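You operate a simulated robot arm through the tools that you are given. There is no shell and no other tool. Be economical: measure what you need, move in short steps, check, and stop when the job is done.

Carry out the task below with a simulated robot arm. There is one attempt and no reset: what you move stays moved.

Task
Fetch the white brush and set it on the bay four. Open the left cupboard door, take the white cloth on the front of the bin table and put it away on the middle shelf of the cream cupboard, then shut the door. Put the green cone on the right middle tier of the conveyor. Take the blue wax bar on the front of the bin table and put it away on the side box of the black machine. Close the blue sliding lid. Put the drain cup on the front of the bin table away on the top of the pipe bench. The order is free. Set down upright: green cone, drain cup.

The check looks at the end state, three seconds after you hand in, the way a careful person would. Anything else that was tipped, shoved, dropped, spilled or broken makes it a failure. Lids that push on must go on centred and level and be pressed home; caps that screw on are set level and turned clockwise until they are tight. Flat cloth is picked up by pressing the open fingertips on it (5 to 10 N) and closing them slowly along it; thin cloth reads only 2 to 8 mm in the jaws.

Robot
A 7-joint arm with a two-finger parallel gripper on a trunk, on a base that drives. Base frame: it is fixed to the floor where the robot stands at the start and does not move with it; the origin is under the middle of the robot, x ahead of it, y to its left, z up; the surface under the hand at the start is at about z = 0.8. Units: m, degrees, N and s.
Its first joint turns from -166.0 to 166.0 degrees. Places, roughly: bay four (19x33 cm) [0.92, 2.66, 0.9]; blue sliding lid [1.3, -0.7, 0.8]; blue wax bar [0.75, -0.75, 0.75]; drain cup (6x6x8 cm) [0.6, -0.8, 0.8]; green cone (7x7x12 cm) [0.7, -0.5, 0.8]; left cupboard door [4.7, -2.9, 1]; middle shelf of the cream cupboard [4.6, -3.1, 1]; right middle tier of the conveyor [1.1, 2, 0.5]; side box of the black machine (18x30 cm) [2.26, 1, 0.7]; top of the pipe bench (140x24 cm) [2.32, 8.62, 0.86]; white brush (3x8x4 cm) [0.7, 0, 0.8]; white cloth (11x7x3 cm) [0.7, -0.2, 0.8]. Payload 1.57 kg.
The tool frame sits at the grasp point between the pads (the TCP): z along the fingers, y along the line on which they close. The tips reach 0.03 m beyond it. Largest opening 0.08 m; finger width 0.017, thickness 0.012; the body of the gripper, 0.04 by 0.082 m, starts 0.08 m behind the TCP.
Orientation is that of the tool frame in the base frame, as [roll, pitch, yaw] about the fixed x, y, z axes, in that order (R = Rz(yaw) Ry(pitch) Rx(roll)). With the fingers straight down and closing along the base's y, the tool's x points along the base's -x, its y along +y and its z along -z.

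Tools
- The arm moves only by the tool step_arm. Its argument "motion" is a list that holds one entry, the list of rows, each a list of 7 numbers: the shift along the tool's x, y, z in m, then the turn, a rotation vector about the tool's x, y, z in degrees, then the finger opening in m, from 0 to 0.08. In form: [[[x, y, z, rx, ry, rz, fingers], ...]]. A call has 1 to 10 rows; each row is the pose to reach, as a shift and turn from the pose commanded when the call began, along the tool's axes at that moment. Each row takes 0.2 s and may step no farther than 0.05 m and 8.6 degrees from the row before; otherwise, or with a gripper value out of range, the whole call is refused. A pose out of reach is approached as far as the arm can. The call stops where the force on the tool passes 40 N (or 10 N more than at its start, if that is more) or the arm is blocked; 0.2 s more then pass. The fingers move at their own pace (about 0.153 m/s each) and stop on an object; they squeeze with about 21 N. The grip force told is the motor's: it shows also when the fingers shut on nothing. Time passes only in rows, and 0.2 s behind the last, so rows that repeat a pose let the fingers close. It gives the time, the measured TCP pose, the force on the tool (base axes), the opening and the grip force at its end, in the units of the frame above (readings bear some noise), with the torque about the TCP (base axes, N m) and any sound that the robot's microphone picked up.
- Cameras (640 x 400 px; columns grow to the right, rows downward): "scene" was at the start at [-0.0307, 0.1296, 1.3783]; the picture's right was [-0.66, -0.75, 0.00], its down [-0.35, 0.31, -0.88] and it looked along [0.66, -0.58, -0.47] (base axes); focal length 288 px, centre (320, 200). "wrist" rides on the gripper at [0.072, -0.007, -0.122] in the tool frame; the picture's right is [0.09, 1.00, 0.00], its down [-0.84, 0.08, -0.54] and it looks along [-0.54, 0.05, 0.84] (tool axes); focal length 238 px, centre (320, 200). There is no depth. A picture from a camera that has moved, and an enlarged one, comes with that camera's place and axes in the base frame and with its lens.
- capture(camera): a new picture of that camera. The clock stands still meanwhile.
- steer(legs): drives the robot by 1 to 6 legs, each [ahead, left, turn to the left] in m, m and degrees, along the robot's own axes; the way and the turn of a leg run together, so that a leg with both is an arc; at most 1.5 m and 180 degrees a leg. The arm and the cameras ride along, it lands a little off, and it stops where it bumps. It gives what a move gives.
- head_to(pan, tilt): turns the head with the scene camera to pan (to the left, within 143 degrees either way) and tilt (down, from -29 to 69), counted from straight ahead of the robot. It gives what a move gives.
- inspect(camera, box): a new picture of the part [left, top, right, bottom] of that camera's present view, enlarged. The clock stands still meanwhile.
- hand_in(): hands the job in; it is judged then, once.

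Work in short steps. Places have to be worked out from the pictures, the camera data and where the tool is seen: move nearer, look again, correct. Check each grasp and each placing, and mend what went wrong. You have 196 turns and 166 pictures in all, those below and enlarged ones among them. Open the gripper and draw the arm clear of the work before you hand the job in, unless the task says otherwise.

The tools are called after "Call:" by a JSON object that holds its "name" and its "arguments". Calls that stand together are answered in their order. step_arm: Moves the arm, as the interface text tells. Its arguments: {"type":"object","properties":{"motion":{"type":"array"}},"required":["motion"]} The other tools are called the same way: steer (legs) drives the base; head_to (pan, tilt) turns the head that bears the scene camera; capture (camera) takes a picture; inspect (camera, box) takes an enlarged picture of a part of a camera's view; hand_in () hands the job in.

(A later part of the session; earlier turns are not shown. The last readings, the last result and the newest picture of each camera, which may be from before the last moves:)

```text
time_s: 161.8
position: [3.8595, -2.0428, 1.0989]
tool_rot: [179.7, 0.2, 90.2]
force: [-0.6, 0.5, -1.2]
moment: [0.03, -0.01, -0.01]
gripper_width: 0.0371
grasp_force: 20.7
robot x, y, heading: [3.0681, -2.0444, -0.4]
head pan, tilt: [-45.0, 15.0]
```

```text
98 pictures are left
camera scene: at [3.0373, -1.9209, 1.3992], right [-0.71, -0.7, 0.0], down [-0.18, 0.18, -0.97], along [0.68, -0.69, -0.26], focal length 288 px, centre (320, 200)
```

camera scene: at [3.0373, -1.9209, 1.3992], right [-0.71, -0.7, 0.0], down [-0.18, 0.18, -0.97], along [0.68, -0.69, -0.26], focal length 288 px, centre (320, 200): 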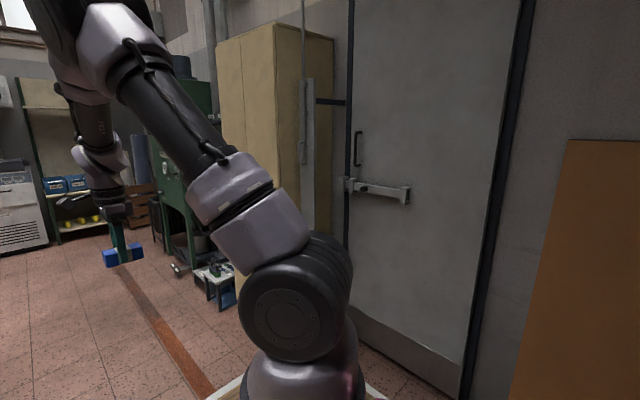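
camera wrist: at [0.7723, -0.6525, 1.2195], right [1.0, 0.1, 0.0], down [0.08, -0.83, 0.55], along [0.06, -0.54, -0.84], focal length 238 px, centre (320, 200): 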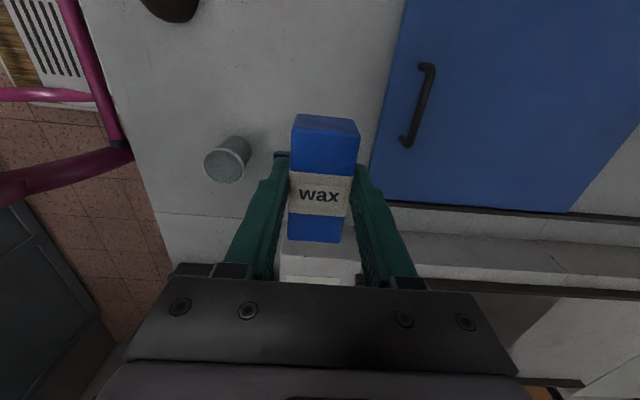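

Open floor to the north at x≈3.3; the machine lies on the left side. I turn left, drive to y≈0.7 and look at it.

Call:
{"name": "steer", "arguments": {"legs": [[0.25, 0, 90], [1.4, 0, 0], [1.3, 0, 0]]}}

Call:
{"name": "head_to", "arguments": {"pan": 80, "tilt": 22}}

Call:
{"name": "capture", "arguments": {"camera": "scene"}}

```text
time_s: 178.6
position: [3.4025, 1.5822, 1.0995]
tool_rot: [179.7, 0.1, 177.5]
force: [-0.4, -0.7, -0.3]
moment: [-0.01, -0.02, 0.01]
gripper_width: 0.0375
grasp_force: 20.7
robot x, y, heading: [3.3714, 0.797, 87.0]
head pan, tilt: [-45.0, 15.0]
cut short: leg 1
```

```text
time_s: 180.7
position: [3.4018, 1.5825, 1.0976]
tool_rot: [179.8, 0.2, 177.6]
force: [-0.1, -0.3, -1.8]
moment: [-0.01, 0.0, 0.01]
gripper_width: 0.0374
grasp_force: 21.0
robot x, y, heading: [3.3695, 0.7923, 87.1]
head pan, tilt: [80.0, 22.0]
```

```text
97 pictures are left
camera scene: at [3.0832, 0.7256, 1.3878], right [0.23, 0.97, 0.0], down [0.36, -0.09, -0.93], along [-0.9, 0.21, -0.37], focal length 288 px, centre (320, 200)
```

scene: 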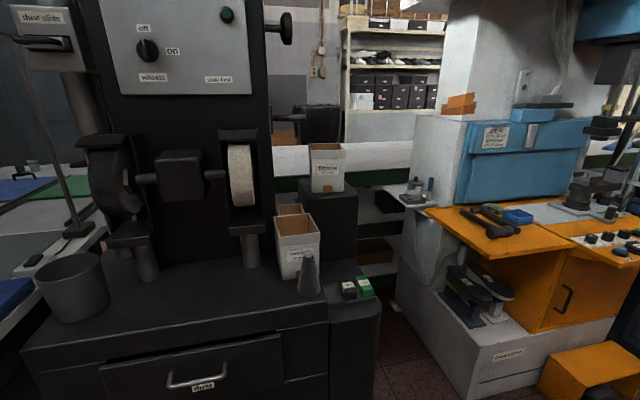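

The side box is the low black box at the right of the grinder around pixel (345,290); it carries two small items. I zoom in.

Call:
{"name": "inspect", "arguments": {"camera": "scene", "box": [270, 220, 420, 330]}}

```text
3.64 times, centred on (345, 275) of scene
camera zoom: at [3.0832, 0.7256, 1.3878], right [0.23, 0.97, 0.0], down [0.36, -0.09, -0.93], along [-0.9, 0.21, -0.37], focal length 1046 px, centre (229, -73)
```

zoom: 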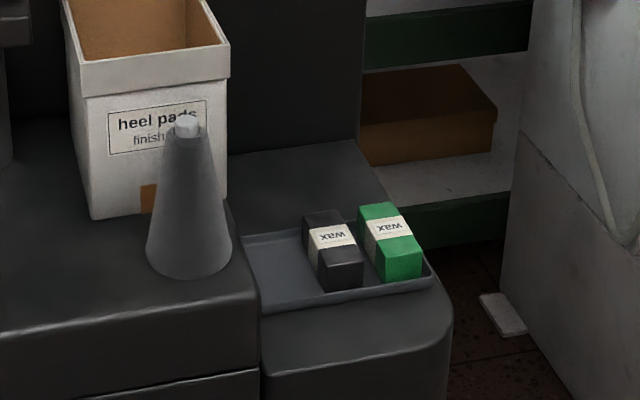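

The tray on the side box holds black and green wax; there's a free patch of box top behind the tray at about x 2.10–2.23, y 0.95–1.10, z≈0.70. I turn to face −x and line up there.

Call:
{"name": "steer", "arguments": {"legs": [[0, 0, 93], [0, -0.23, 0], [0.33, 0, 0]]}}

Call:
{"name": "head_to", "arguments": {"pan": 0, "tilt": 35}}

Call:
{"name": "capture", "arguments": {"camera": "scene"}}

Call:
{"name": "capture", "arguments": {"camera": "wrist"}}

```text
time_s: 188.1
position: [2.2543, 1.054, 1.0979]
tool_rot: [179.8, 0.3, -91.3]
force: [-0.6, -0.9, -1.5]
moment: [0.0, 0.0, 0.0]
gripper_width: 0.0374
grasp_force: 20.8
robot x, y, heading: [3.0429, 1.0392, 177.7]
head pan, tilt: [80.0, 22.0]
```

```text
time_s: 189.6
position: [2.2541, 1.0548, 1.099]
tool_rot: [179.7, 0.2, -91.2]
force: [-0.1, 0.7, -1.8]
moment: [0.04, -0.01, -0.03]
gripper_width: 0.0373
grasp_force: 20.6
robot x, y, heading: [3.0421, 1.0371, 178.3]
head pan, tilt: [0.0, 35.0]
```

```text
95 pictures are left
camera scene: at [3.0492, 0.8452, 1.3672], right [0.03, 1.0, 0.0], down [0.57, -0.02, -0.82], along [-0.82, 0.03, -0.57], focal length 288 px, centre (320, 200)
```

scene: 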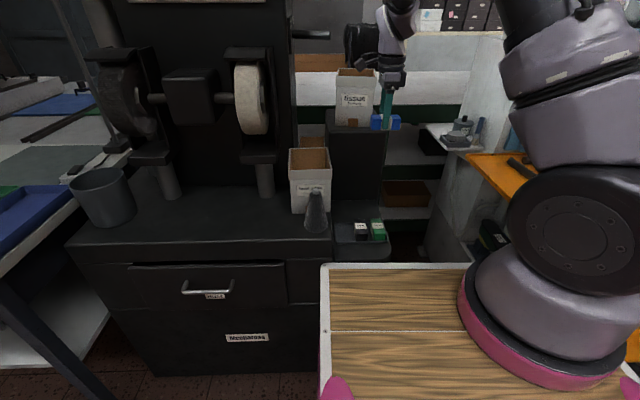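

```text
94 pictures are left
camera wrist: at [2.2603, 0.9826, 1.2195], right [-1.0, -0.07, 0.01], down [-0.06, 0.84, 0.54], along [-0.04, 0.54, -0.84], focal length 238 px, centre (320, 200)
```

wrist: 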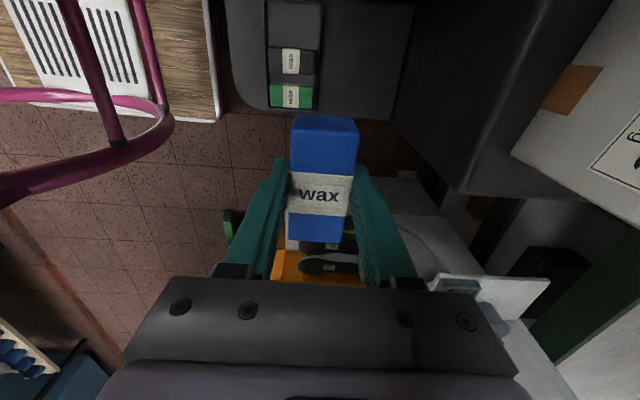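

Free patch is about x 2.10–2.255, y 0.95–1.10; aim (2.18, 1.02). I rotate the tool to its neutral yaw (bar along x) while centring above.

Call:
{"name": "step_arm", "arguments": {"motion": [[[0.004, 0.008, 0, 0, 0, -8.5, 0], [0.008, 0.016, 0, 0, 0, -17, 0], [0.012, 0.024, 0, 0, 0, -25.5, 0], [0.016, 0.032, 0, 0, 0, -34, 0], [0.02, 0.04, 0, 0, 0, -42.5, 0], [0.024, 0.048, 0, 0, 0, -51, 0], [0.028, 0.056, 0, 0, 0, -59.5, 0], [0.032, 0.064, 0, 0, 0, -68, 0], [0.036, 0.073, 0, 0, 0, -76.5, 0], [0.036, 0.073, 0, 0, 0, -85, 0]]]}}

Call:
{"name": "capture", "arguments": {"camera": "wrist"}}

```text
time_s: 191.8
position: [2.1807, 1.0199, 1.0982]
tool_rot: [-179.9, 0.3, -6.1]
force: [-0.4, -0.8, -1.0]
moment: [-0.04, -0.03, -0.02]
gripper_width: 0.0372
grasp_force: 21.4
robot x, y, heading: [3.0428, 1.0342, 178.1]
head pan, tilt: [0.0, 35.0]
```

```text
93 pictures are left
camera wrist: at [2.2536, 1.019, 1.22], right [-0.01, -1.0, 0.0], down [-0.84, 0.01, 0.55], along [-0.55, 0.01, -0.84], focal length 238 px, centre (320, 200)
```

wrist: 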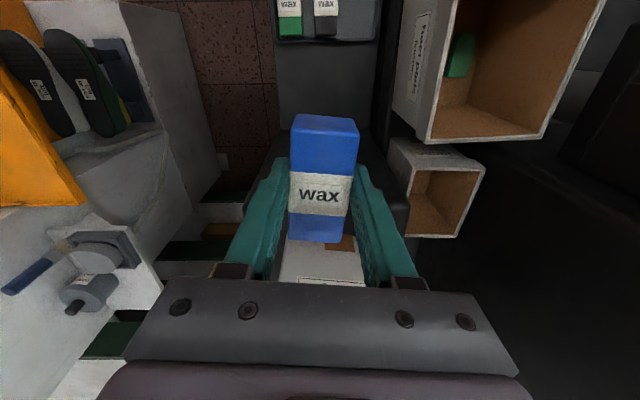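

Clear: tall block face is at x≈2.08, tray edge at 2.26. I descend to a few cm above the surface.

Call:
{"name": "step_arm", "arguments": {"motion": [[[0.004, 0, 0.045, 0, 0, -3, 0], [0.008, 0, 0.09, 0, 0, -6, 0], [0.008, 0, 0.135, 0, 0, -6, 0], [0.008, 0, 0.18, 0, 0, -6, 0], [0.008, 0, 0.225, 0, 0, -6, 0], [0.008, 0, 0.27, 0, 0, -6, 0], [0.008, 0, 0.31, 0, 0, -6, 0], [0.008, 0, 0.33, 0, 0, -6, 0]]]}}

Call:
{"name": "capture", "arguments": {"camera": "wrist"}}

Call:
{"name": "inspect", "arguments": {"camera": "scene", "box": [280, 60, 480, 260]}}

```text
time_s: 193.6
position: [2.1882, 1.0181, 0.7684]
tool_rot: [-179.8, 0.4, -0.3]
force: [0.4, 0.0, -1.4]
moment: [0.01, 0.0, 0.0]
gripper_width: 0.0375
grasp_force: 21.5
robot x, y, heading: [3.0446, 1.0386, 178.0]
head pan, tilt: [0.0, 35.0]
```

```text
92 pictures are left
camera wrist: at [2.2605, 1.0252, 0.8891], right [0.09, -1.0, 0.0], down [-0.83, -0.07, 0.55], along [-0.55, -0.04, -0.84], focal length 238 px, centre (320, 200)
```

wrist: 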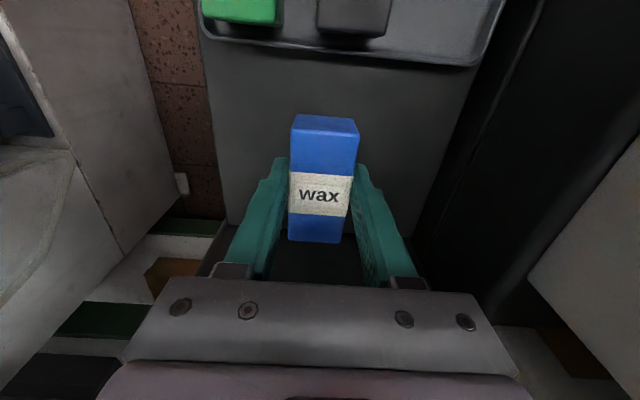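

```text
2.00 times, centred on (380, 160) of scene
camera zoom: at [3.0494, 0.8453, 1.3672], right [0.04, 1.0, 0.0], down [0.57, -0.02, -0.82], along [-0.82, 0.03, -0.57], focal length 576 px, centre (200, 280)
```

zoom: 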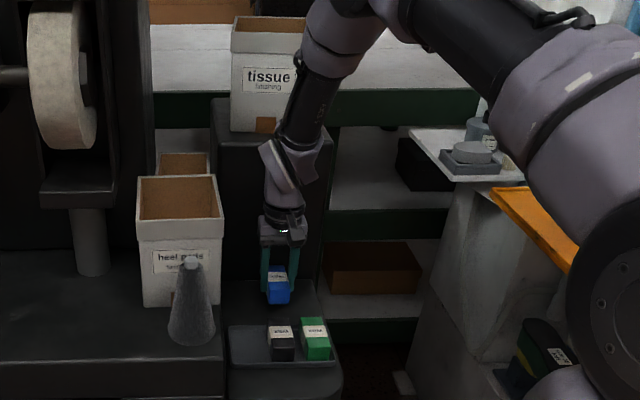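

Good placement. I lower in small steps to contact.

Call:
{"name": "step_arm", "arguments": {"motion": [[[0, 0, 0.01, 0, 0, 0, 0], [0, 0, 0.02, 0, 0, 0, 0], [0, 0, 0.025, 0, 0, 0, 0], [0, 0, 0.029, 0, 0, 0, 0]]]}}

```text
time_s: 194.6
position: [2.1875, 1.0196, 0.74]
tool_rot: [-179.8, 0.4, -0.3]
force: [-0.1, -1.0, -0.3]
moment: [-0.02, 0.0, 0.0]
gripper_width: 0.0375
grasp_force: 21.3
robot x, y, heading: [3.0424, 1.0324, 177.8]
head pan, tilt: [0.0, 35.0]
```

Call:
{"name": "step_arm", "arguments": {"motion": [[[0, 0, 0.003, 0, 0, 0, 0], [0, 0, 0.006, 0, 0, 0, 0], [0, 0, 0.009, 0, 0, 0, 0]]]}}

```text
time_s: 195.4
position: [2.1871, 1.0206, 0.7318]
tool_rot: [-179.9, 0.6, -0.3]
force: [-1.7, -0.8, 19.4]
moment: [-0.1, 0.01, -0.03]
gripper_width: 0.0375
grasp_force: 21.0
robot x, y, heading: [3.0454, 1.034, 178.1]
head pan, tilt: [0.0, 35.0]
```

Contact (19 N) at TCP z≈0.732. I release and rise.

Call:
{"name": "step_arm", "arguments": {"motion": [[[0, 0, -0.002, 0, 0, 0, 0.04], [0, 0, -0.002, 0, 0, 0, 0.06], [0, 0, -0.002, 0, 0, 0, 0.07], [0, 0, -0.04, 0, 0, 0, 0.07], [0, 0, -0.09, 0, 0, 0, 0.07], [0, 0, -0.14, 0, 0, 0, 0.07], [0, 0, -0.19, 0, 0, 0, 0.07], [0, 0, -0.24, 0, 0, 0, 0.07], [0, 0, -0.29, 0, 0, 0, 0.07], [0, 0, -0.34, 0, 0, 0, 0.07]]]}}

Call:
{"name": "inspect", "arguments": {"camera": "scene", "box": [280, 160, 440, 260]}}

Call:
{"name": "steer", "arguments": {"legs": [[-0.4, 0, 0]]}}

Call:
{"name": "head_to", "arguments": {"pan": -90, "tilt": 15}}

Call:
{"name": "capture", "arguments": {"camera": "scene"}}

```text
time_s: 197.6
position: [2.1892, 1.0187, 1.0704]
tool_rot: [-179.8, 0.2, -0.4]
force: [-0.8, 0.6, -0.1]
moment: [-0.01, 0.01, 0.0]
gripper_width: 0.0701
grasp_force: 0.0
robot x, y, heading: [3.0428, 1.0374, 177.9]
head pan, tilt: [0.0, 35.0]
```

```text
4.00 times, centred on (360, 210) of scene
camera zoom: at [3.0488, 0.8452, 1.3672], right [0.04, 1.0, 0.0], down [0.57, -0.02, -0.82], along [-0.82, 0.03, -0.57], focal length 1151 px, centre (160, 160)
```

zoom: 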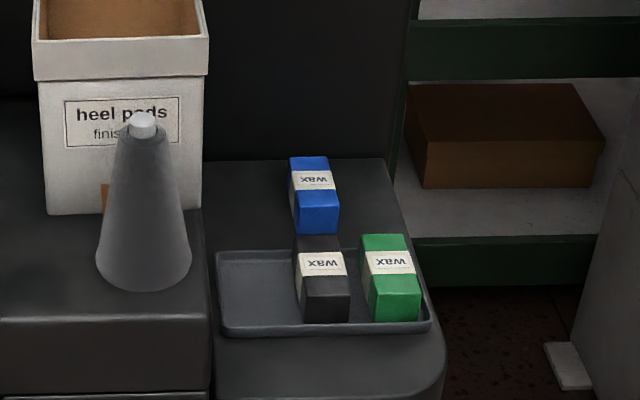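

```text
time_s: 200.1
position: [2.5883, 1.003, 1.07]
tool_rot: [-179.8, 0.3, -0.1]
force: [0.6, 0.2, 0.1]
moment: [-0.03, 0.04, -0.03]
gripper_width: 0.07
grasp_force: 0.1
robot x, y, heading: [3.4423, 1.0238, 178.3]
head pan, tilt: [0.0, 35.0]
```

```text
time_s: 201.7
position: [2.5879, 1.0016, 1.0716]
tool_rot: [-179.8, 0.3, -0.1]
force: [0.7, -0.3, 0.2]
moment: [-0.01, -0.04, 0.01]
gripper_width: 0.0702
grasp_force: 0.2
robot x, y, heading: [3.4435, 1.0227, 178.4]
head pan, tilt: [-90.0, 15.0]
```

```text
89 pictures are left
camera scene: at [3.5382, 0.9225, 1.3992], right [1.0, -0.03, 0.0], down [-0.01, -0.26, -0.97], along [0.03, 0.97, -0.26], focal length 288 px, centre (320, 200)
```

scene: 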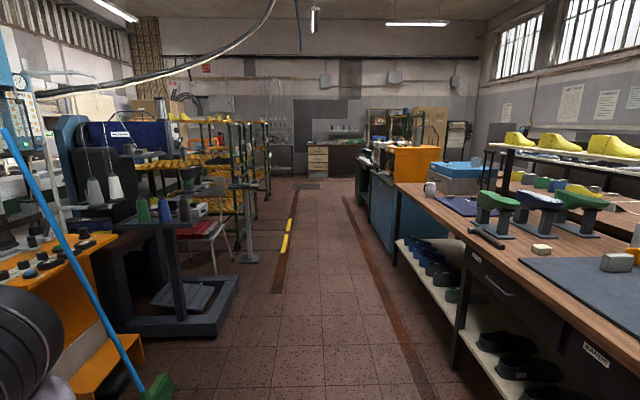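

Wax is in place, and the north corridor looks clear for later. Next I go to the cream cupboard with the empty hand to open its left door.

Call:
{"name": "steer", "arguments": {"legs": [[0, 0, 91.5], [1.4, 0, 0], [1.3, 0, 0]]}}

Call:
{"name": "head_to", "arguments": {"pan": 40, "tilt": 15}}

Call:
{"name": "capture", "arguments": {"camera": "scene"}}

```text
time_s: 218.9
position: [3.5432, -2.5535, 1.0702]
tool_rot: [-179.8, 0.2, 92.4]
force: [-0.5, -1.1, 0.4]
moment: [-0.01, -0.01, 0.0]
gripper_width: 0.0698
grasp_force: 0.1
robot x, y, heading: [3.485, -1.7033, -89.2]
head pan, tilt: [-90.0, 15.0]
```

```text
time_s: 221.0
position: [3.5438, -2.553, 1.0705]
tool_rot: [-179.7, 0.3, 92.4]
force: [0.1, -0.7, 0.1]
moment: [0.01, 0.0, 0.03]
gripper_width: 0.0699
grasp_force: 0.1
robot x, y, heading: [3.4873, -1.7002, -89.3]
head pan, tilt: [40.0, 15.0]
```

```text
88 pictures are left
camera scene: at [3.7376, -1.6702, 1.3992], right [-0.76, -0.65, 0.0], down [-0.17, 0.2, -0.97], along [0.63, -0.73, -0.26], focal length 288 px, centre (320, 200)
```

scene: 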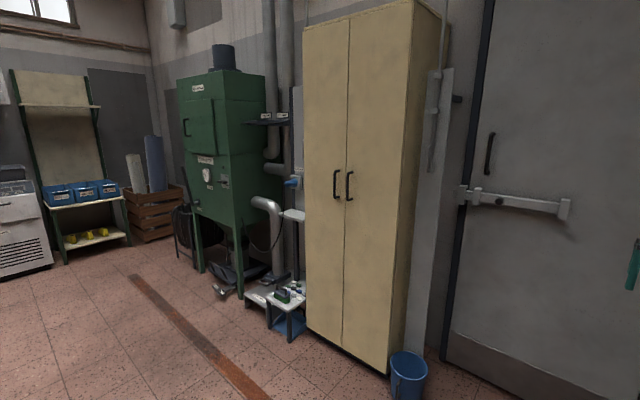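

Cupboard front is y≈−2.93, x 4.32–4.93; the left door's handle is a vertical bar at x≈4.68, z 0.99–1.15, hinge at x≈4.93. I strafe in front and tilt the tool to horizontal.

Call:
{"name": "steer", "arguments": {"legs": [[0, 0.97, -0.8]]}}

Call:
{"name": "step_arm", "arguments": {"motion": [[[0, 0, 0, 0, -8.5, 0, 0.07], [0, 0, 0, 0, -17, 0, 0.07], [0, 0, 0, 0, -25.5, 0, 0.07], [0, 0, 0, 0, -34, 0, 0.07], [0, 0, 0, 0, -42.5, 0, 0.07], [0, 0, 0, 0, -51, 0, 0.07], [0, 0, 0, 0, -59.5, 0, 0.07], [0, 0, 0, 0, -68, 0, 0.07], [0, 0, 0, 0, -76.5, 0, 0.07], [0, 0, 0, 0, -85, 0, 0.07]]]}}

Call:
{"name": "head_to", "arguments": {"pan": 8, "tilt": 12}}

Call:
{"name": "capture", "arguments": {"camera": "scene"}}

Call:
{"name": "capture", "arguments": {"camera": "wrist"}}

```text
time_s: 225.9
position: [4.4617, -2.5606, 1.0707]
tool_rot: [-179.8, 0.3, 90.4]
force: [-0.3, 0.0, -0.2]
moment: [0.01, 0.03, 0.03]
gripper_width: 0.0702
grasp_force: 0.0
robot x, y, heading: [4.4356, -1.7062, -91.6]
head pan, tilt: [40.0, 15.0]
```

```text
time_s: 228.2
position: [4.4597, -2.5595, 1.0706]
tool_rot: [-178.4, 85.3, 91.9]
force: [-0.4, 0.2, 0.4]
moment: [0.03, 0.0, 0.0]
gripper_width: 0.0699
grasp_force: 0.1
robot x, y, heading: [4.4334, -1.7084, -91.2]
head pan, tilt: [40.0, 15.0]
```

```text
time_s: 229.1
position: [4.4598, -2.5606, 1.0704]
tool_rot: [-178.1, 85.3, 92.1]
force: [0.3, 0.0, 0.4]
moment: [0.01, -0.01, 0.0]
gripper_width: 0.0701
grasp_force: 0.0
robot x, y, heading: [4.4333, -1.7067, -91.3]
head pan, tilt: [8.0, 12.0]
```

```text
87 pictures are left
camera scene: at [4.6386, -1.7046, 1.4041], right [-0.99, -0.12, 0.0], down [-0.02, 0.21, -0.98], along [0.11, -0.97, -0.21], focal length 288 px, centre (320, 200)
```

scene: 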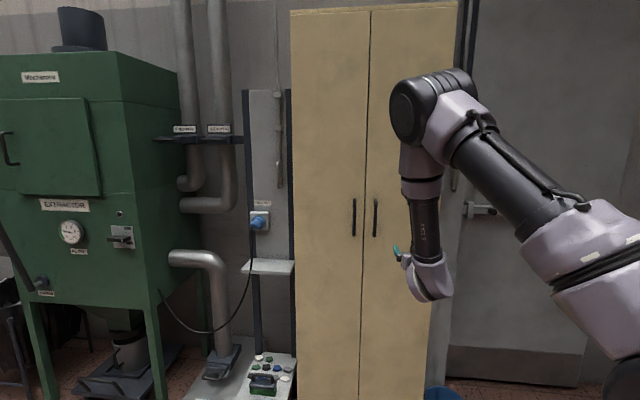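

```text
86 pictures are left
camera wrist: at [4.4529, -2.4321, 1.0082], right [1.0, 0.01, -0.09], down [0.08, 0.47, 0.88], along [0.06, -0.88, 0.47], focal length 238 px, centre (320, 200)
```

wrist: 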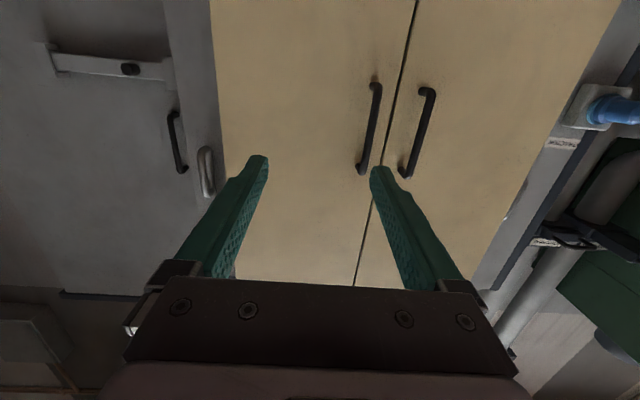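

Left-door handle at x≈4.635, z≈1.075, y≈−2.89. I drive ahead 0.2 and left 0.18 so the open fingers stop short of it.

Call:
{"name": "steer", "arguments": {"legs": [[0.18, 0.18, 0.5]]}}

Call:
{"name": "capture", "arguments": {"camera": "wrist"}}

Call:
{"name": "capture", "arguments": {"camera": "scene"}}

```text
time_s: 231.0
position: [4.6465, -2.7407, 1.0707]
tool_rot: [-178.1, 85.3, 92.8]
force: [-0.8, 1.1, -0.2]
moment: [0.01, 0.01, 0.01]
gripper_width: 0.07
grasp_force: 0.0
robot x, y, heading: [4.6109, -1.8873, -90.7]
head pan, tilt: [8.0, 12.0]
```

```text
85 pictures are left
camera wrist: at [4.6371, -2.613, 1.008], right [1.0, 0.02, -0.09], down [0.07, 0.47, 0.88], along [0.06, -0.88, 0.47], focal length 238 px, centre (320, 200)
```

wrist: 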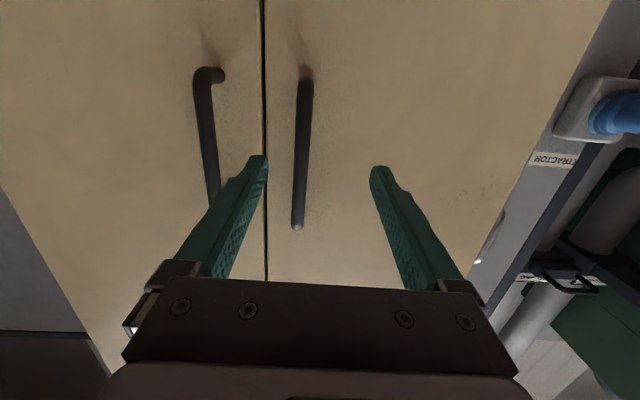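

```text
84 pictures are left
camera scene: at [4.8163, -1.8839, 1.4041], right [-0.99, -0.12, 0.0], down [-0.03, 0.21, -0.98], along [0.12, -0.97, -0.21], focal length 288 px, centre (320, 200)
```

scene: 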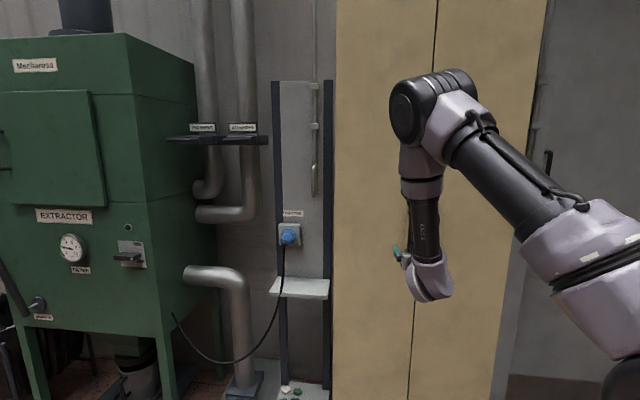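

I shift 3 cm toward −x to centre on the bar, and advance to put the bar between the pads.

Call:
{"name": "step_arm", "arguments": {"motion": [[[-0.012, -0.034, 0.02, 0, 0, 0, 0.07], [-0.02, -0.034, 0.06, 0, 0, 0, 0.07], [-0.028, -0.034, 0.1, 0, 0, 0, 0.07], [-0.032, -0.034, 0.125, 0, 0, 0, 0.07], [-0.032, -0.034, 0.125, 0, 0, 0, 0.07]]]}}

Call:
{"name": "capture", "arguments": {"camera": "wrist"}}

```text
time_s: 231.8
position: [4.6143, -2.8358, 1.0925]
tool_rot: [-176.8, 85.3, 94.0]
force: [0.3, 34.0, 16.9]
moment: [-0.75, 0.77, -1.32]
gripper_width: 0.0694
grasp_force: 0.0
robot x, y, heading: [4.6133, -1.8883, -90.8]
head pan, tilt: [8.0, 12.0]
stopped in row 4: the force on the tool passed its limit at 73 N (the readings are from after the stop); the commanded pose is now the measured one
```

```text
83 pictures are left
camera wrist: at [4.604, -2.7077, 1.0285], right [1.0, 0.02, -0.1], down [0.08, 0.47, 0.88], along [0.06, -0.88, 0.47], focal length 238 px, centre (320, 200)
```

wrist: 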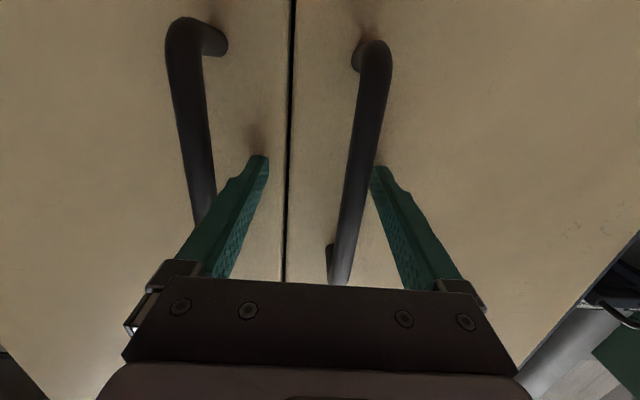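

The tips touched the door face (y≈−2.87), bar at x≈4.633, y≈−2.83. I back 6 mm, shift 17 mm to centre on the bar, and close.

Call:
{"name": "step_arm", "arguments": {"motion": [[[0, 0, -0.008, 0, 0, 0, 0.07], [0, 0.009, -0.008, 0, 0, 0, 0.07], [0, 0.017, -0.008, 0, 0, 0, 0.07], [0, 0.017, -0.008, 0, 0, 0, 0.03], [0, 0.017, -0.008, 0, 0, 0, 0], [0, 0.017, -0.008, 0, 0, 0, 0]]]}}

Call:
{"name": "capture", "arguments": {"camera": "wrist"}}

```text
time_s: 233.2
position: [4.6313, -2.8319, 1.0883]
tool_rot: [-177.8, 85.0, 93.1]
force: [9.7, -1.6, -0.9]
moment: [0.25, -0.39, -0.04]
gripper_width: 0.0137
grasp_force: 30.1
robot x, y, heading: [4.6124, -1.8896, -91.1]
head pan, tilt: [8.0, 12.0]
```

```text
82 pictures are left
camera wrist: at [4.6226, -2.7033, 1.0272], right [1.0, 0.02, -0.1], down [0.07, 0.47, 0.88], along [0.07, -0.88, 0.46], focal length 238 px, centre (320, 200)
```

wrist: 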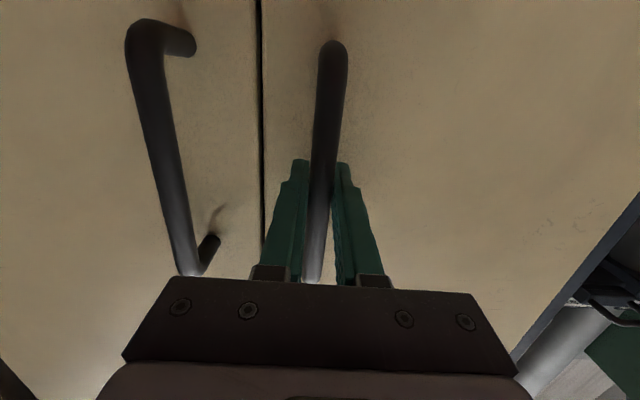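

Handle gripped (13.7 mm). I pull along the hinge arc, turning the hand with the door, first to 20°.

Call:
{"name": "step_arm", "arguments": {"motion": [[[0.001, 0.0025, -0.0115, 2.5, 0, 0, 0], [0.002, 0.0057, -0.0233, 5, 0, 0, 0], [0.003, 0.009, -0.035, 7.5, 0, 0, 0], [0.004, 0.0135, -0.0462, 10, 0, 0, 0], [0.006, 0.0233, -0.0682, 15, 0, 0, 0], [0.0078, 0.0349, -0.0889, 20, 0, 0, 0]]]}}

Call:
{"name": "capture", "arguments": {"camera": "wrist"}}

Call:
{"name": "capture", "arguments": {"camera": "scene"}}

```text
time_s: 234.6
position: [4.6657, -2.7414, 1.0885]
tool_rot: [-156.5, 84.9, 94.3]
force: [25.1, -17.5, 0.2]
moment: [0.31, -0.64, -0.04]
gripper_width: 0.0146
grasp_force: 30.6
robot x, y, heading: [4.6122, -1.89, -90.7]
head pan, tilt: [8.0, 12.0]
```

```text
81 pictures are left
camera wrist: at [4.6989, -2.6166, 1.0266], right [0.94, -0.32, -0.13], down [0.26, 0.41, 0.87], along [-0.22, -0.85, 0.47], focal length 238 px, centre (320, 200)
```

wrist: 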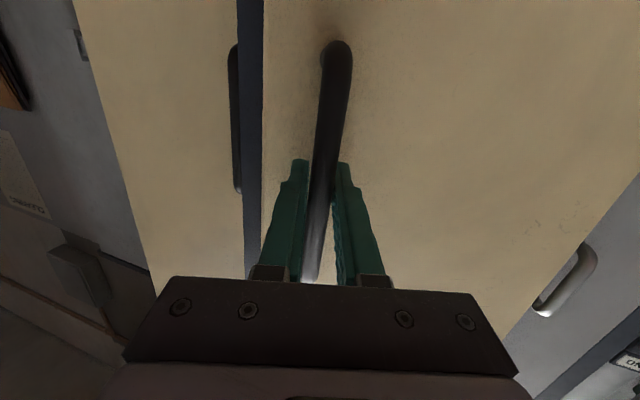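

```text
80 pictures are left
camera scene: at [4.8174, -1.885, 1.4039], right [-0.99, -0.12, 0.0], down [-0.03, 0.21, -0.98], along [0.12, -0.97, -0.21], focal length 288 px, centre (320, 200)
```

scene: 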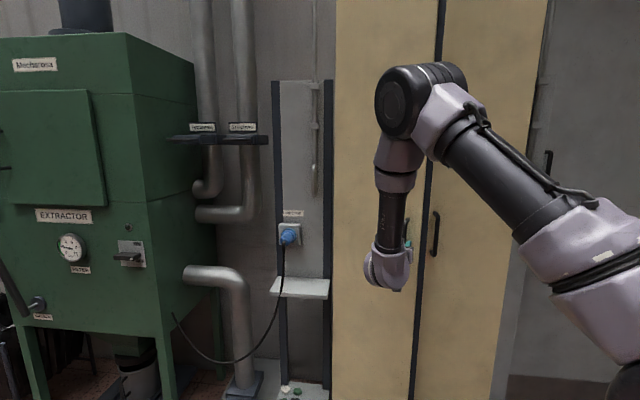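

The door swings with a modest side load; I continue to about 40° with a slightly larger +x shift.

Call:
{"name": "step_arm", "arguments": {"motion": [[[0.001, 0.005, -0.0125, 2.5, 0, 0, 0], [0.002, 0.0097, -0.0249, 5, 0, 0, 0], [0.003, 0.0142, -0.0366, 7.5, 0, 0, 0], [0.0035, 0.0187, -0.0483, 10, 0, 0, 0], [0.005, 0.0282, -0.07, 15, 0, 0, 0], [0.0065, 0.0401, -0.0913, 20, 0, 0, 0]]]}}

Call:
{"name": "capture", "arguments": {"camera": "wrist"}}

Call:
{"name": "capture", "arguments": {"camera": "scene"}}

```text
time_s: 236.0
position: [4.7319, -2.6684, 1.0879]
tool_rot: [-136.7, 85.0, 94.1]
force: [13.8, -21.1, 2.8]
moment: [-0.59, -0.27, -0.02]
gripper_width: 0.0149
grasp_force: 31.2
robot x, y, heading: [4.6135, -1.891, -91.1]
head pan, tilt: [8.0, 12.0]
```

```text
79 pictures are left
camera wrist: at [4.8033, -2.5628, 1.0246], right [0.77, -0.62, -0.15], down [0.41, 0.3, 0.86], along [-0.49, -0.73, 0.48], focal length 238 px, centre (320, 200)
```

wrist: 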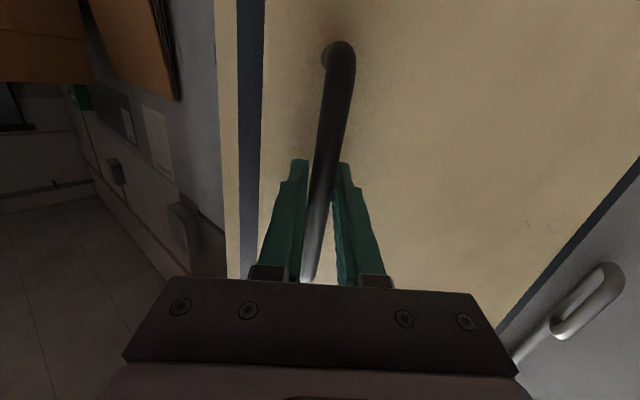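

```text
78 pictures are left
camera scene: at [4.8168, -1.8849, 1.404], right [-0.99, -0.12, 0.0], down [-0.03, 0.21, -0.98], along [0.12, -0.97, -0.21], focal length 288 px, centre (320, 200)
```

scene: 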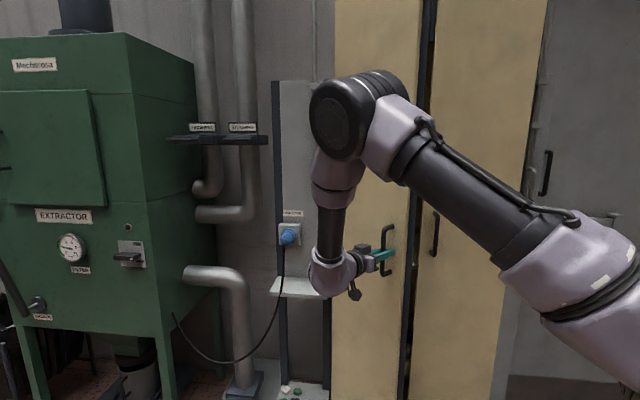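

Door is ~40° open. I continue along the arc another 30°.

Call:
{"name": "step_arm", "arguments": {"motion": [[[0.0009, 0.0051, -0.01, 2.5, 0, 0, 0], [0.0018, 0.0102, -0.0201, 5, 0, 0, 0], [0.0027, 0.0147, -0.031, 7.5, 0, 0, 0], [0.0036, 0.0192, -0.0418, 10, 0, 0, 0], [0.0055, 0.0294, -0.0632, 15, 0, 0, 0], [0.0073, 0.0417, -0.0836, 20, 0, 0, 0], [0.009, 0.0557, -0.1027, 25, 0, 0, 0], [0.0105, 0.0712, -0.1206, 30, 0, 0, 0]]]}}

Call:
{"name": "capture", "arguments": {"camera": "scene"}}

Call:
{"name": "capture", "arguments": {"camera": "wrist"}}

```text
time_s: 236.9
position: [4.7627, -2.649, 1.0882]
tool_rot: [-126.8, 85.1, 95.7]
force: [-8.1, 13.2, 11.6]
moment: [-0.22, -0.53, -0.12]
gripper_width: 0.0151
grasp_force: 30.9
robot x, y, heading: [4.6143, -1.888, -90.7]
head pan, tilt: [8.0, 12.0]
stopped in row 4: the force on the tool passed its limit at 44 N (the readings are from after the stop); the commanded pose is now the measured one
```

```text
77 pictures are left
camera scene: at [4.8156, -1.8824, 1.4041], right [-0.99, -0.12, 0.0], down [-0.03, 0.21, -0.98], along [0.12, -0.97, -0.21], focal length 288 px, centre (320, 200)
```

scene: 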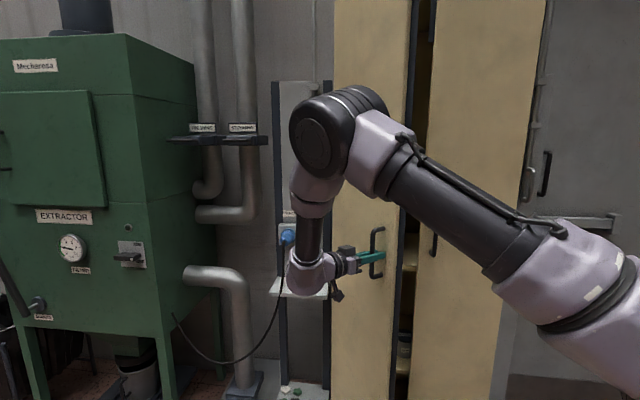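

```text
76 pictures are left
camera wrist: at [4.8458, -2.5555, 1.0222], right [0.67, -0.72, -0.16], down [0.46, 0.24, 0.86], along [-0.58, -0.65, 0.49], focal length 238 px, centre (320, 200)
```

wrist: 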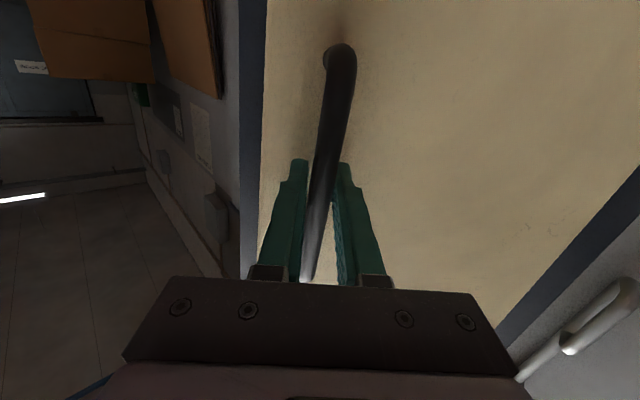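

About 50° open and the arm meets a limit there. I release the handle, retreat, and swing the hand back to point −y to push the door from inside.

Call:
{"name": "step_arm", "arguments": {"motion": [[[0, 0, 0, 0, 0, 0, 0.05], [0, 0, 0, 0, 0, 0, 0.07], [0, 0, -0.045, 0, 0, 0, 0.07], [0, 0, -0.09, 0, 0, 0, 0.07], [0, 0, -0.135, 0, 0, 0, 0.05]]]}}

Call:
{"name": "capture", "arguments": {"camera": "scene"}}

```text
time_s: 238.1
position: [4.861, -2.558, 1.0933]
tool_rot: [-127.4, 85.1, 95.1]
force: [-0.5, 0.0, 0.7]
moment: [-0.01, 0.03, 0.0]
gripper_width: 0.0503
grasp_force: 0.0
robot x, y, heading: [4.6132, -1.8918, -91.0]
head pan, tilt: [8.0, 12.0]
```

```text
75 pictures are left
camera scene: at [4.8159, -1.8841, 1.4041], right [-0.99, -0.12, 0.0], down [-0.03, 0.21, -0.98], along [0.12, -0.97, -0.21], focal length 288 px, centre (320, 200)
```

scene: 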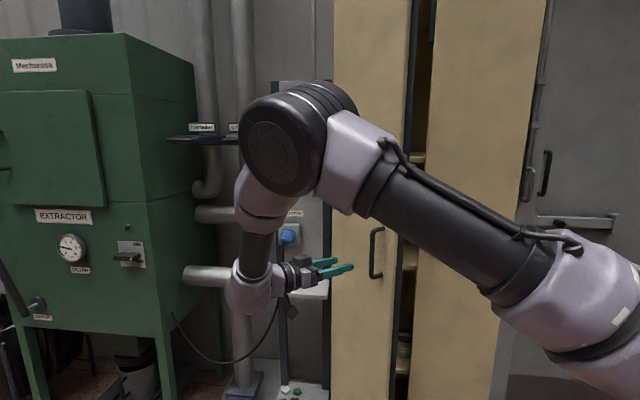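

Door stays. I bring the hand around to (4.58, −2.50) pointing −y with fingers closed.

Call:
{"name": "step_arm", "arguments": {"motion": [[[-0.002, -0.034, 0.01, -8, 0, 0, 0.04], [-0.004, -0.068, 0.03, -16, 0, 0, 0.02], [-0.006, -0.102, 0.055, -24, 0, 0, 0], [-0.008, -0.136, 0.085, -32, 0, 0, 0], [-0.01, -0.17, 0.115, -40, 0, 0, 0], [-0.012, -0.204, 0.14, -46, 0, 0, 0], [-0.014, -0.235, 0.164, -50, 0, 0, 0]]]}}

Call:
{"name": "capture", "arguments": {"camera": "scene"}}

Call:
{"name": "capture", "arguments": {"camera": "wrist"}}

```text
time_s: 239.7
position: [4.6422, -2.604, 1.0661]
tool_rot: [-177.5, 85.0, 95.1]
force: [1.4, 1.1, 0.4]
moment: [0.0, 0.0, -0.04]
gripper_width: 0.0
grasp_force: 20.8
out of reach, approached as far as the arm can: row 5, 6, 7
robot x, y, heading: [4.6105, -1.888, -90.9]
head pan, tilt: [8.0, 12.0]
```

```text
74 pictures are left
camera scene: at [4.8166, -1.8822, 1.404], right [-0.99, -0.12, 0.0], down [-0.03, 0.21, -0.98], along [0.12, -0.97, -0.21], focal length 288 px, centre (320, 200)
```

scene: 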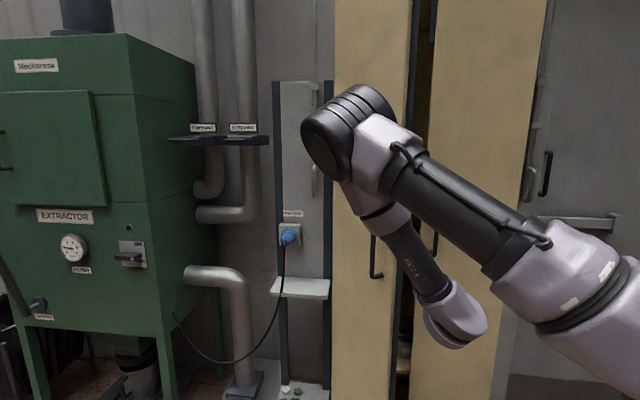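

```text
73 pictures are left
camera wrist: at [4.6292, -2.476, 1.0042], right [0.99, 0.06, -0.1], down [0.06, 0.47, 0.88], along [0.09, -0.88, 0.46], focal length 238 px, centre (320, 200)
```

wrist: 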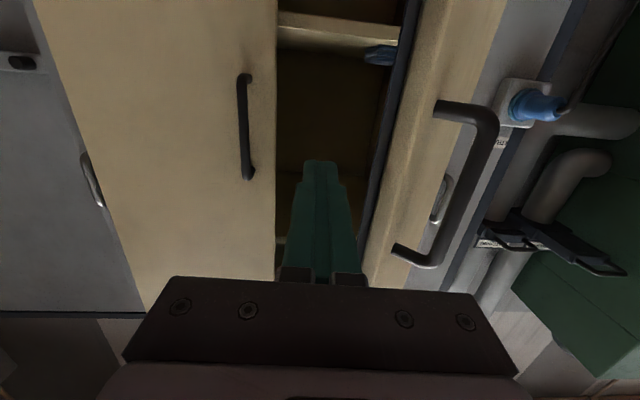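

The hand points into the opening, door edge on its +x side. I enter 10 cm and sweep +x to push the door wide.

Call:
{"name": "step_arm", "arguments": {"motion": [[[-0.004, -0.01, 0.04, 0, 0, 0, 0], [-0.009, -0.02, 0.08, 0, 0, 0, 0], [-0.01, -0.01, 0.11, 0, 0, 0, 0], [-0.01, 0.02, 0.11, 0, 0, 0, 0], [-0.01, 0.05, 0.11, 0, 0, 0, 0], [-0.01, 0.08, 0.11, 0, 0, 0, 0], [-0.01, 0.11, 0.11, 0, 0, 0, 0], [-0.01, 0.14, 0.11, 0, 0, 0, 0], [-0.01, 0.17, 0.11, 0, 0, 0, 0], [-0.01, 0.19, 0.11, 0, 0, 0, 0]]]}}

Call:
{"name": "capture", "arguments": {"camera": "scene"}}

Call:
{"name": "capture", "arguments": {"camera": "wrist"}}

```text
time_s: 241.0
position: [4.6961, -2.7089, 1.0663]
tool_rot: [-175.5, 84.7, 96.4]
force: [-12.0, 16.4, 11.2]
moment: [0.48, -0.49, 1.24]
gripper_width: 0.0
grasp_force: 20.8
robot x, y, heading: [4.6135, -1.8884, -90.8]
head pan, tilt: [8.0, 12.0]
stopped in row 6: the force on the tool passed its limit at 57 N (the readings are from after the stop); the commanded pose is now the measured one
```

```text
72 pictures are left
camera scene: at [4.8151, -1.8823, 1.4042], right [-0.99, -0.12, 0.0], down [-0.03, 0.21, -0.98], along [0.12, -0.97, -0.21], focal length 288 px, centre (320, 200)
```

scene: 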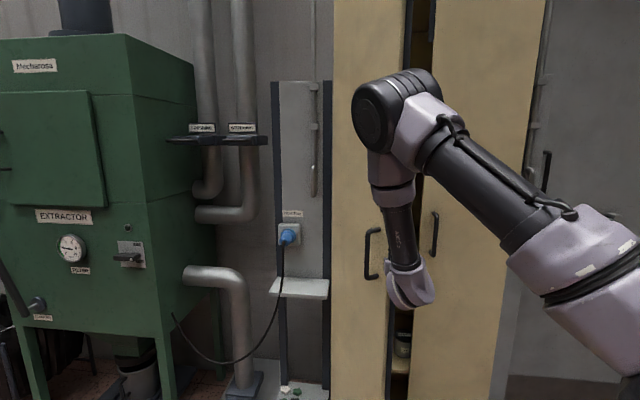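

```text
71 pictures are left
camera wrist: at [4.6841, -2.5808, 1.0051], right [0.99, 0.04, -0.1], down [0.07, 0.47, 0.88], along [0.08, -0.88, 0.46], focal length 238 px, centre (320, 200)
```

wrist: 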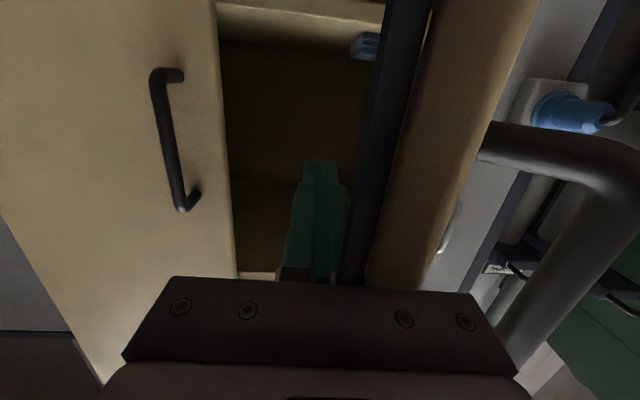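

The hand pushes at the door edge; I push more gently along the edge's arc (+x, +y) in 1 cm steps.

Call:
{"name": "step_arm", "arguments": {"motion": [[[0, 0.0, 0, 0, 0, 0, 0], [0, 0.01, -0.004, 0, 0, 0, 0], [0, 0.02, -0.008, 0, 0, 0, 0], [0, 0.03, -0.012, 0, 0, 0, 0], [0, 0.04, -0.016, 0, 0, 0, 0], [0, 0.05, -0.02, 0, 0, 0, 0], [0, 0.06, -0.023, 0, 0, 0, 0], [0, 0.07, -0.026, 0, 0, 0, 0], [0, 0.08, -0.028, 0, 0, 0, 0]]]}}

Call:
{"name": "capture", "arguments": {"camera": "wrist"}}

```text
time_s: 241.6
position: [4.7024, -2.7047, 1.0657]
tool_rot: [-175.3, 84.6, 96.2]
force: [-9.4, 14.0, 12.7]
moment: [0.56, -0.43, 1.01]
gripper_width: 0.0001
grasp_force: 21.2
robot x, y, heading: [4.6124, -1.885, -91.0]
head pan, tilt: [8.0, 12.0]
stopped in row 3: the force on the tool passed its limit at 43 N (the readings are from after the stop); the commanded pose is now the measured one
```

```text
70 pictures are left
camera wrist: at [4.6911, -2.5759, 1.0049], right [0.99, 0.04, -0.1], down [0.07, 0.46, 0.88], along [0.08, -0.89, 0.46], focal length 238 px, centre (320, 200)
```

wrist: 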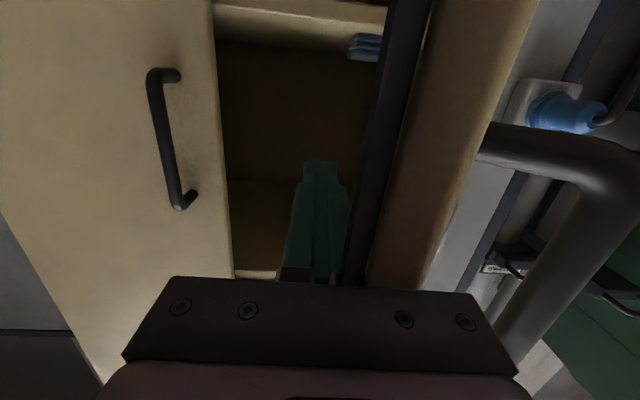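

The hand's body front seems to press on the door edge. I back out 3.5 cm so only the finger sides push the inner face, then sweep +x.

Call:
{"name": "step_arm", "arguments": {"motion": [[[0, -0.005, -0.015, 0, 0, 0, 0], [0, -0.005, -0.035, 0, 0, 0, 0], [0, 0.01, -0.037, 0, 0, 0, 0], [0, 0.02, -0.04, 0, 0, 0, 0], [0, 0.03, -0.044, 0, 0, 0, 0], [0, 0.04, -0.048, 0, 0, 0, 0], [0, 0.05, -0.052, 0, 0, 0, 0], [0, 0.06, -0.056, 0, 0, 0, 0], [0, 0.07, -0.058, 0, 0, 0, 0], [0, 0.08, -0.06, 0, 0, 0, 0]]]}}

Call:
{"name": "capture", "arguments": {"camera": "wrist"}}

```text
time_s: 243.8
position: [4.7812, -2.6423, 1.0685]
tool_rot: [-175.2, 84.5, 96.5]
force: [-0.2, -0.1, 0.3]
moment: [0.04, 0.01, -0.01]
gripper_width: 0.0001
grasp_force: 21.4
robot x, y, heading: [4.6151, -1.8879, -91.1]
head pan, tilt: [8.0, 12.0]
```

```text
69 pictures are left
camera wrist: at [4.7698, -2.514, 1.0083], right [0.99, 0.04, -0.1], down [0.07, 0.46, 0.88], along [0.08, -0.89, 0.46], focal length 238 px, centre (320, 200)
```

wrist: 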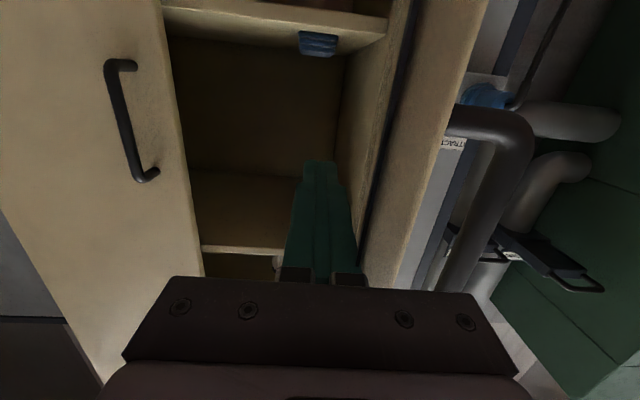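

The door opened more. I continue sweeping +x.

Call:
{"name": "step_arm", "arguments": {"motion": [[[0, 0.012, 0, 0, 0, 0, 0], [0, 0.024, 0, 0, 0, 0, 0], [0, 0.036, 0, 0, 0, 0, 0], [0, 0.048, 0, 0, 0, 0, 0], [0, 0.06, 0, 0, 0, 0, 0], [0, 0.072, 0, 0, 0, 0, 0], [0, 0.084, 0, 0, 0, 0, 0], [0, 0.1, 0, 0, 0, 0, 0]]]}}

Call:
{"name": "capture", "arguments": {"camera": "wrist"}}

Call:
{"name": "capture", "arguments": {"camera": "scene"}}

```text
time_s: 245.6
position: [4.8739, -2.6396, 1.0689]
tool_rot: [-174.7, 84.4, 96.4]
force: [-32.8, 12.2, 2.3]
moment: [-0.05, -0.26, 0.38]
gripper_width: 0.0
grasp_force: 20.5
robot x, y, heading: [4.6126, -1.8896, -90.8]
head pan, tilt: [8.0, 12.0]
```

```text
68 pictures are left
camera wrist: at [4.8644, -2.5109, 1.0084], right [0.99, 0.03, -0.1], down [0.08, 0.46, 0.89], along [0.07, -0.89, 0.45], focal length 238 px, centre (320, 200)
```

wrist: 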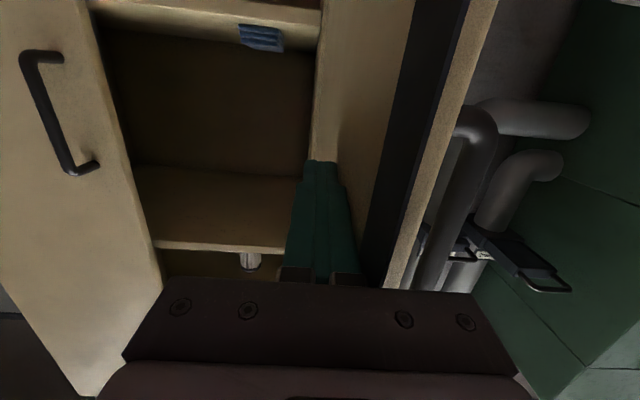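

```text
67 pictures are left
camera scene: at [4.8139, -1.8827, 1.4043], right [-0.99, -0.12, 0.0], down [-0.02, 0.21, -0.98], along [0.12, -0.97, -0.21], focal length 288 px, centre (320, 200)
```

scene: 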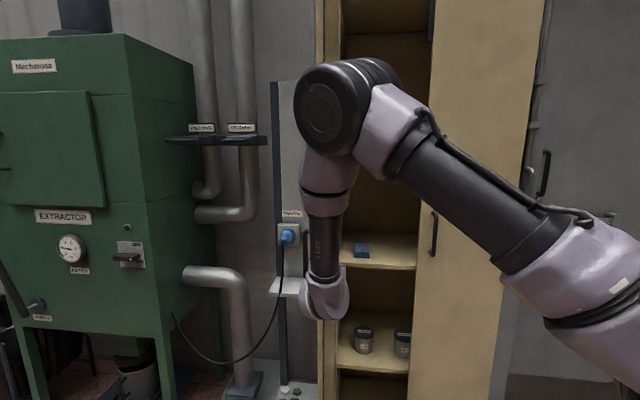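

The door is about 90° open; the middle shelf is at z≈0.945 with a blue cloth at (4.78, −2.99). I retreat the hand and return it to vertical.

Call:
{"name": "step_arm", "arguments": {"motion": [[[0.002, -0.03, -0.02, 0, 0, 0, 0], [0.004, -0.06, -0.05, 0, 0, 0, 0], [0.007, -0.09, -0.085, 0, 0, 0, 0], [0.009, -0.11, -0.12, 0, 0, 0, 0], [0.01, -0.12, -0.16, 0, 0, 0, 0.04]]]}}

Call:
{"name": "steer", "arguments": {"legs": [[-0.2, 0, 0]]}}

Call:
{"name": "step_arm", "arguments": {"motion": [[[0, 0, 0, 0, 8.5, 0, 0.08], [0, 0, 0, 0, 17, 0, 0.08], [0, 0, 0, 0, 25.5, 0, 0.08], [0, 0, 0, 0, 34, 0, 0.08], [0, 0, 0, 0, 42.5, 0, 0.08], [0, 0, 0, 0, 51, 0, 0.08], [0, 0, 0, 0, 59.5, 0, 0.08], [0, 0, 0, 0, 68, 0, 0.08], [0, 0, 0, 0, 76.5, 0, 0.08], [0, 0, 0, 0, 85, 0, 0.08]]]}}

Call:
{"name": "inspect", "arguments": {"camera": "scene", "box": [280, 120, 480, 340]}}

```text
time_s: 246.8
position: [4.7715, -2.4938, 1.0697]
tool_rot: [-175.4, 84.4, 96.3]
force: [0.5, 0.3, 0.0]
moment: [-0.04, 0.02, 0.03]
gripper_width: 0.04
grasp_force: 0.1
out of reach, approached as far as the arm can: row 5
robot x, y, heading: [4.6137, -1.8866, -91.2]
head pan, tilt: [8.0, 12.0]
```

```text
time_s: 248.4
position: [4.7768, -2.2955, 1.0696]
tool_rot: [-175.1, 84.5, 96.7]
force: [0.8, 0.2, 0.0]
moment: [0.0, 0.01, -0.02]
gripper_width: 0.0401
grasp_force: 0.0
robot x, y, heading: [4.6154, -1.6871, -90.9]
head pan, tilt: [8.0, 12.0]
```

```text
time_s: 250.6
position: [4.777, -2.2938, 1.0711]
tool_rot: [-179.5, -0.6, 92.0]
force: [0.6, 1.3, 0.9]
moment: [-0.07, 0.04, -0.02]
gripper_width: 0.08
grasp_force: 0.1
out of reach, approached as far as the arm can: row 1, 2
robot x, y, heading: [4.6122, -1.6886, -90.8]
head pan, tilt: [8.0, 12.0]
```

```text
1.82 times, centred on (380, 230) of scene
camera zoom: at [4.8191, -1.6831, 1.404], right [-0.99, -0.13, 0.0], down [-0.03, 0.21, -0.98], along [0.12, -0.97, -0.21], focal length 523 px, centre (211, 146)
```

zoom: 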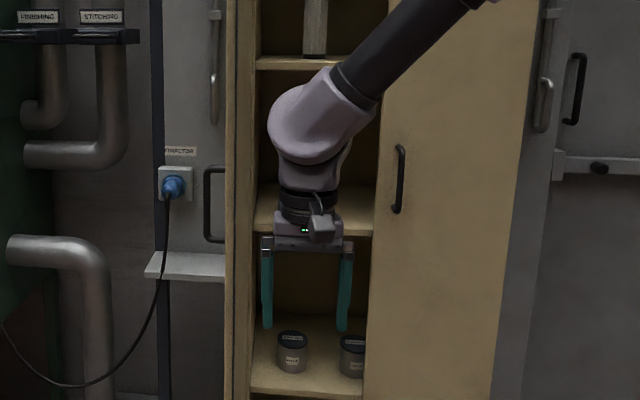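

Now I go fetch the cloth: turn to heading 0 and reverse toward the passage, checking the pose before entering.

Call:
{"name": "steer", "arguments": {"legs": [[0, 0, 91], [-0.7, 0, 0], [0, -0.37, 0]]}}

```text
time_s: 260.4
position: [4.5151, -1.8934, 1.0695]
tool_rot: [-179.5, -0.5, -176.1]
force: [-0.7, -1.0, 1.1]
moment: [-0.01, 0.02, -0.03]
gripper_width: 0.0802
grasp_force: 0.1
robot x, y, heading: [3.9177, -2.0746, 1.1]
head pan, tilt: [8.0, 12.0]
```

Call:
{"name": "steer", "arguments": {"legs": [[0, 0, -1.2], [-1.4, 0, 0], [-1.0, 0, 0]]}}

```text
time_s: 272.4
position: [2.1356, -1.891, 1.0715]
tool_rot: [-179.5, -0.5, -178.4]
force: [0.2, -0.2, 0.2]
moment: [-0.02, -0.01, -0.03]
gripper_width: 0.0798
grasp_force: 0.0
robot x, y, heading: [1.5311, -2.0508, -1.3]
head pan, tilt: [8.0, 12.0]
```

Call:
{"name": "steer", "arguments": {"legs": [[0, 0, 1.3], [-1.4, 0, 0], [-0.25, 0, 0], [0, 1.4, 0], [0, 0.9, 0]]}}

Call:
{"name": "capture", "arguments": {"camera": "wrist"}}

```text
time_s: 292.1
position: [0.5137, 0.4288, 1.071]
tool_rot: [-179.5, -0.6, -178.4]
force: [-0.5, 0.1, 0.5]
moment: [-0.01, -0.01, 0.02]
gripper_width: 0.08
grasp_force: 0.0
robot x, y, heading: [-0.0969, 0.2749, -1.0]
head pan, tilt: [8.0, 12.0]
```

```text
65 pictures are left
camera wrist: at [0.4419, 0.4221, 1.1919], right [-0.12, 0.99, -0.01], down [0.84, 0.1, 0.53], along [0.53, 0.06, -0.85], focal length 238 px, centre (320, 200)
```

wrist: 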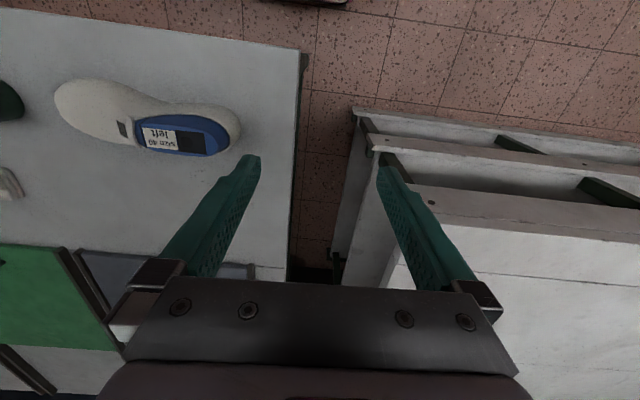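

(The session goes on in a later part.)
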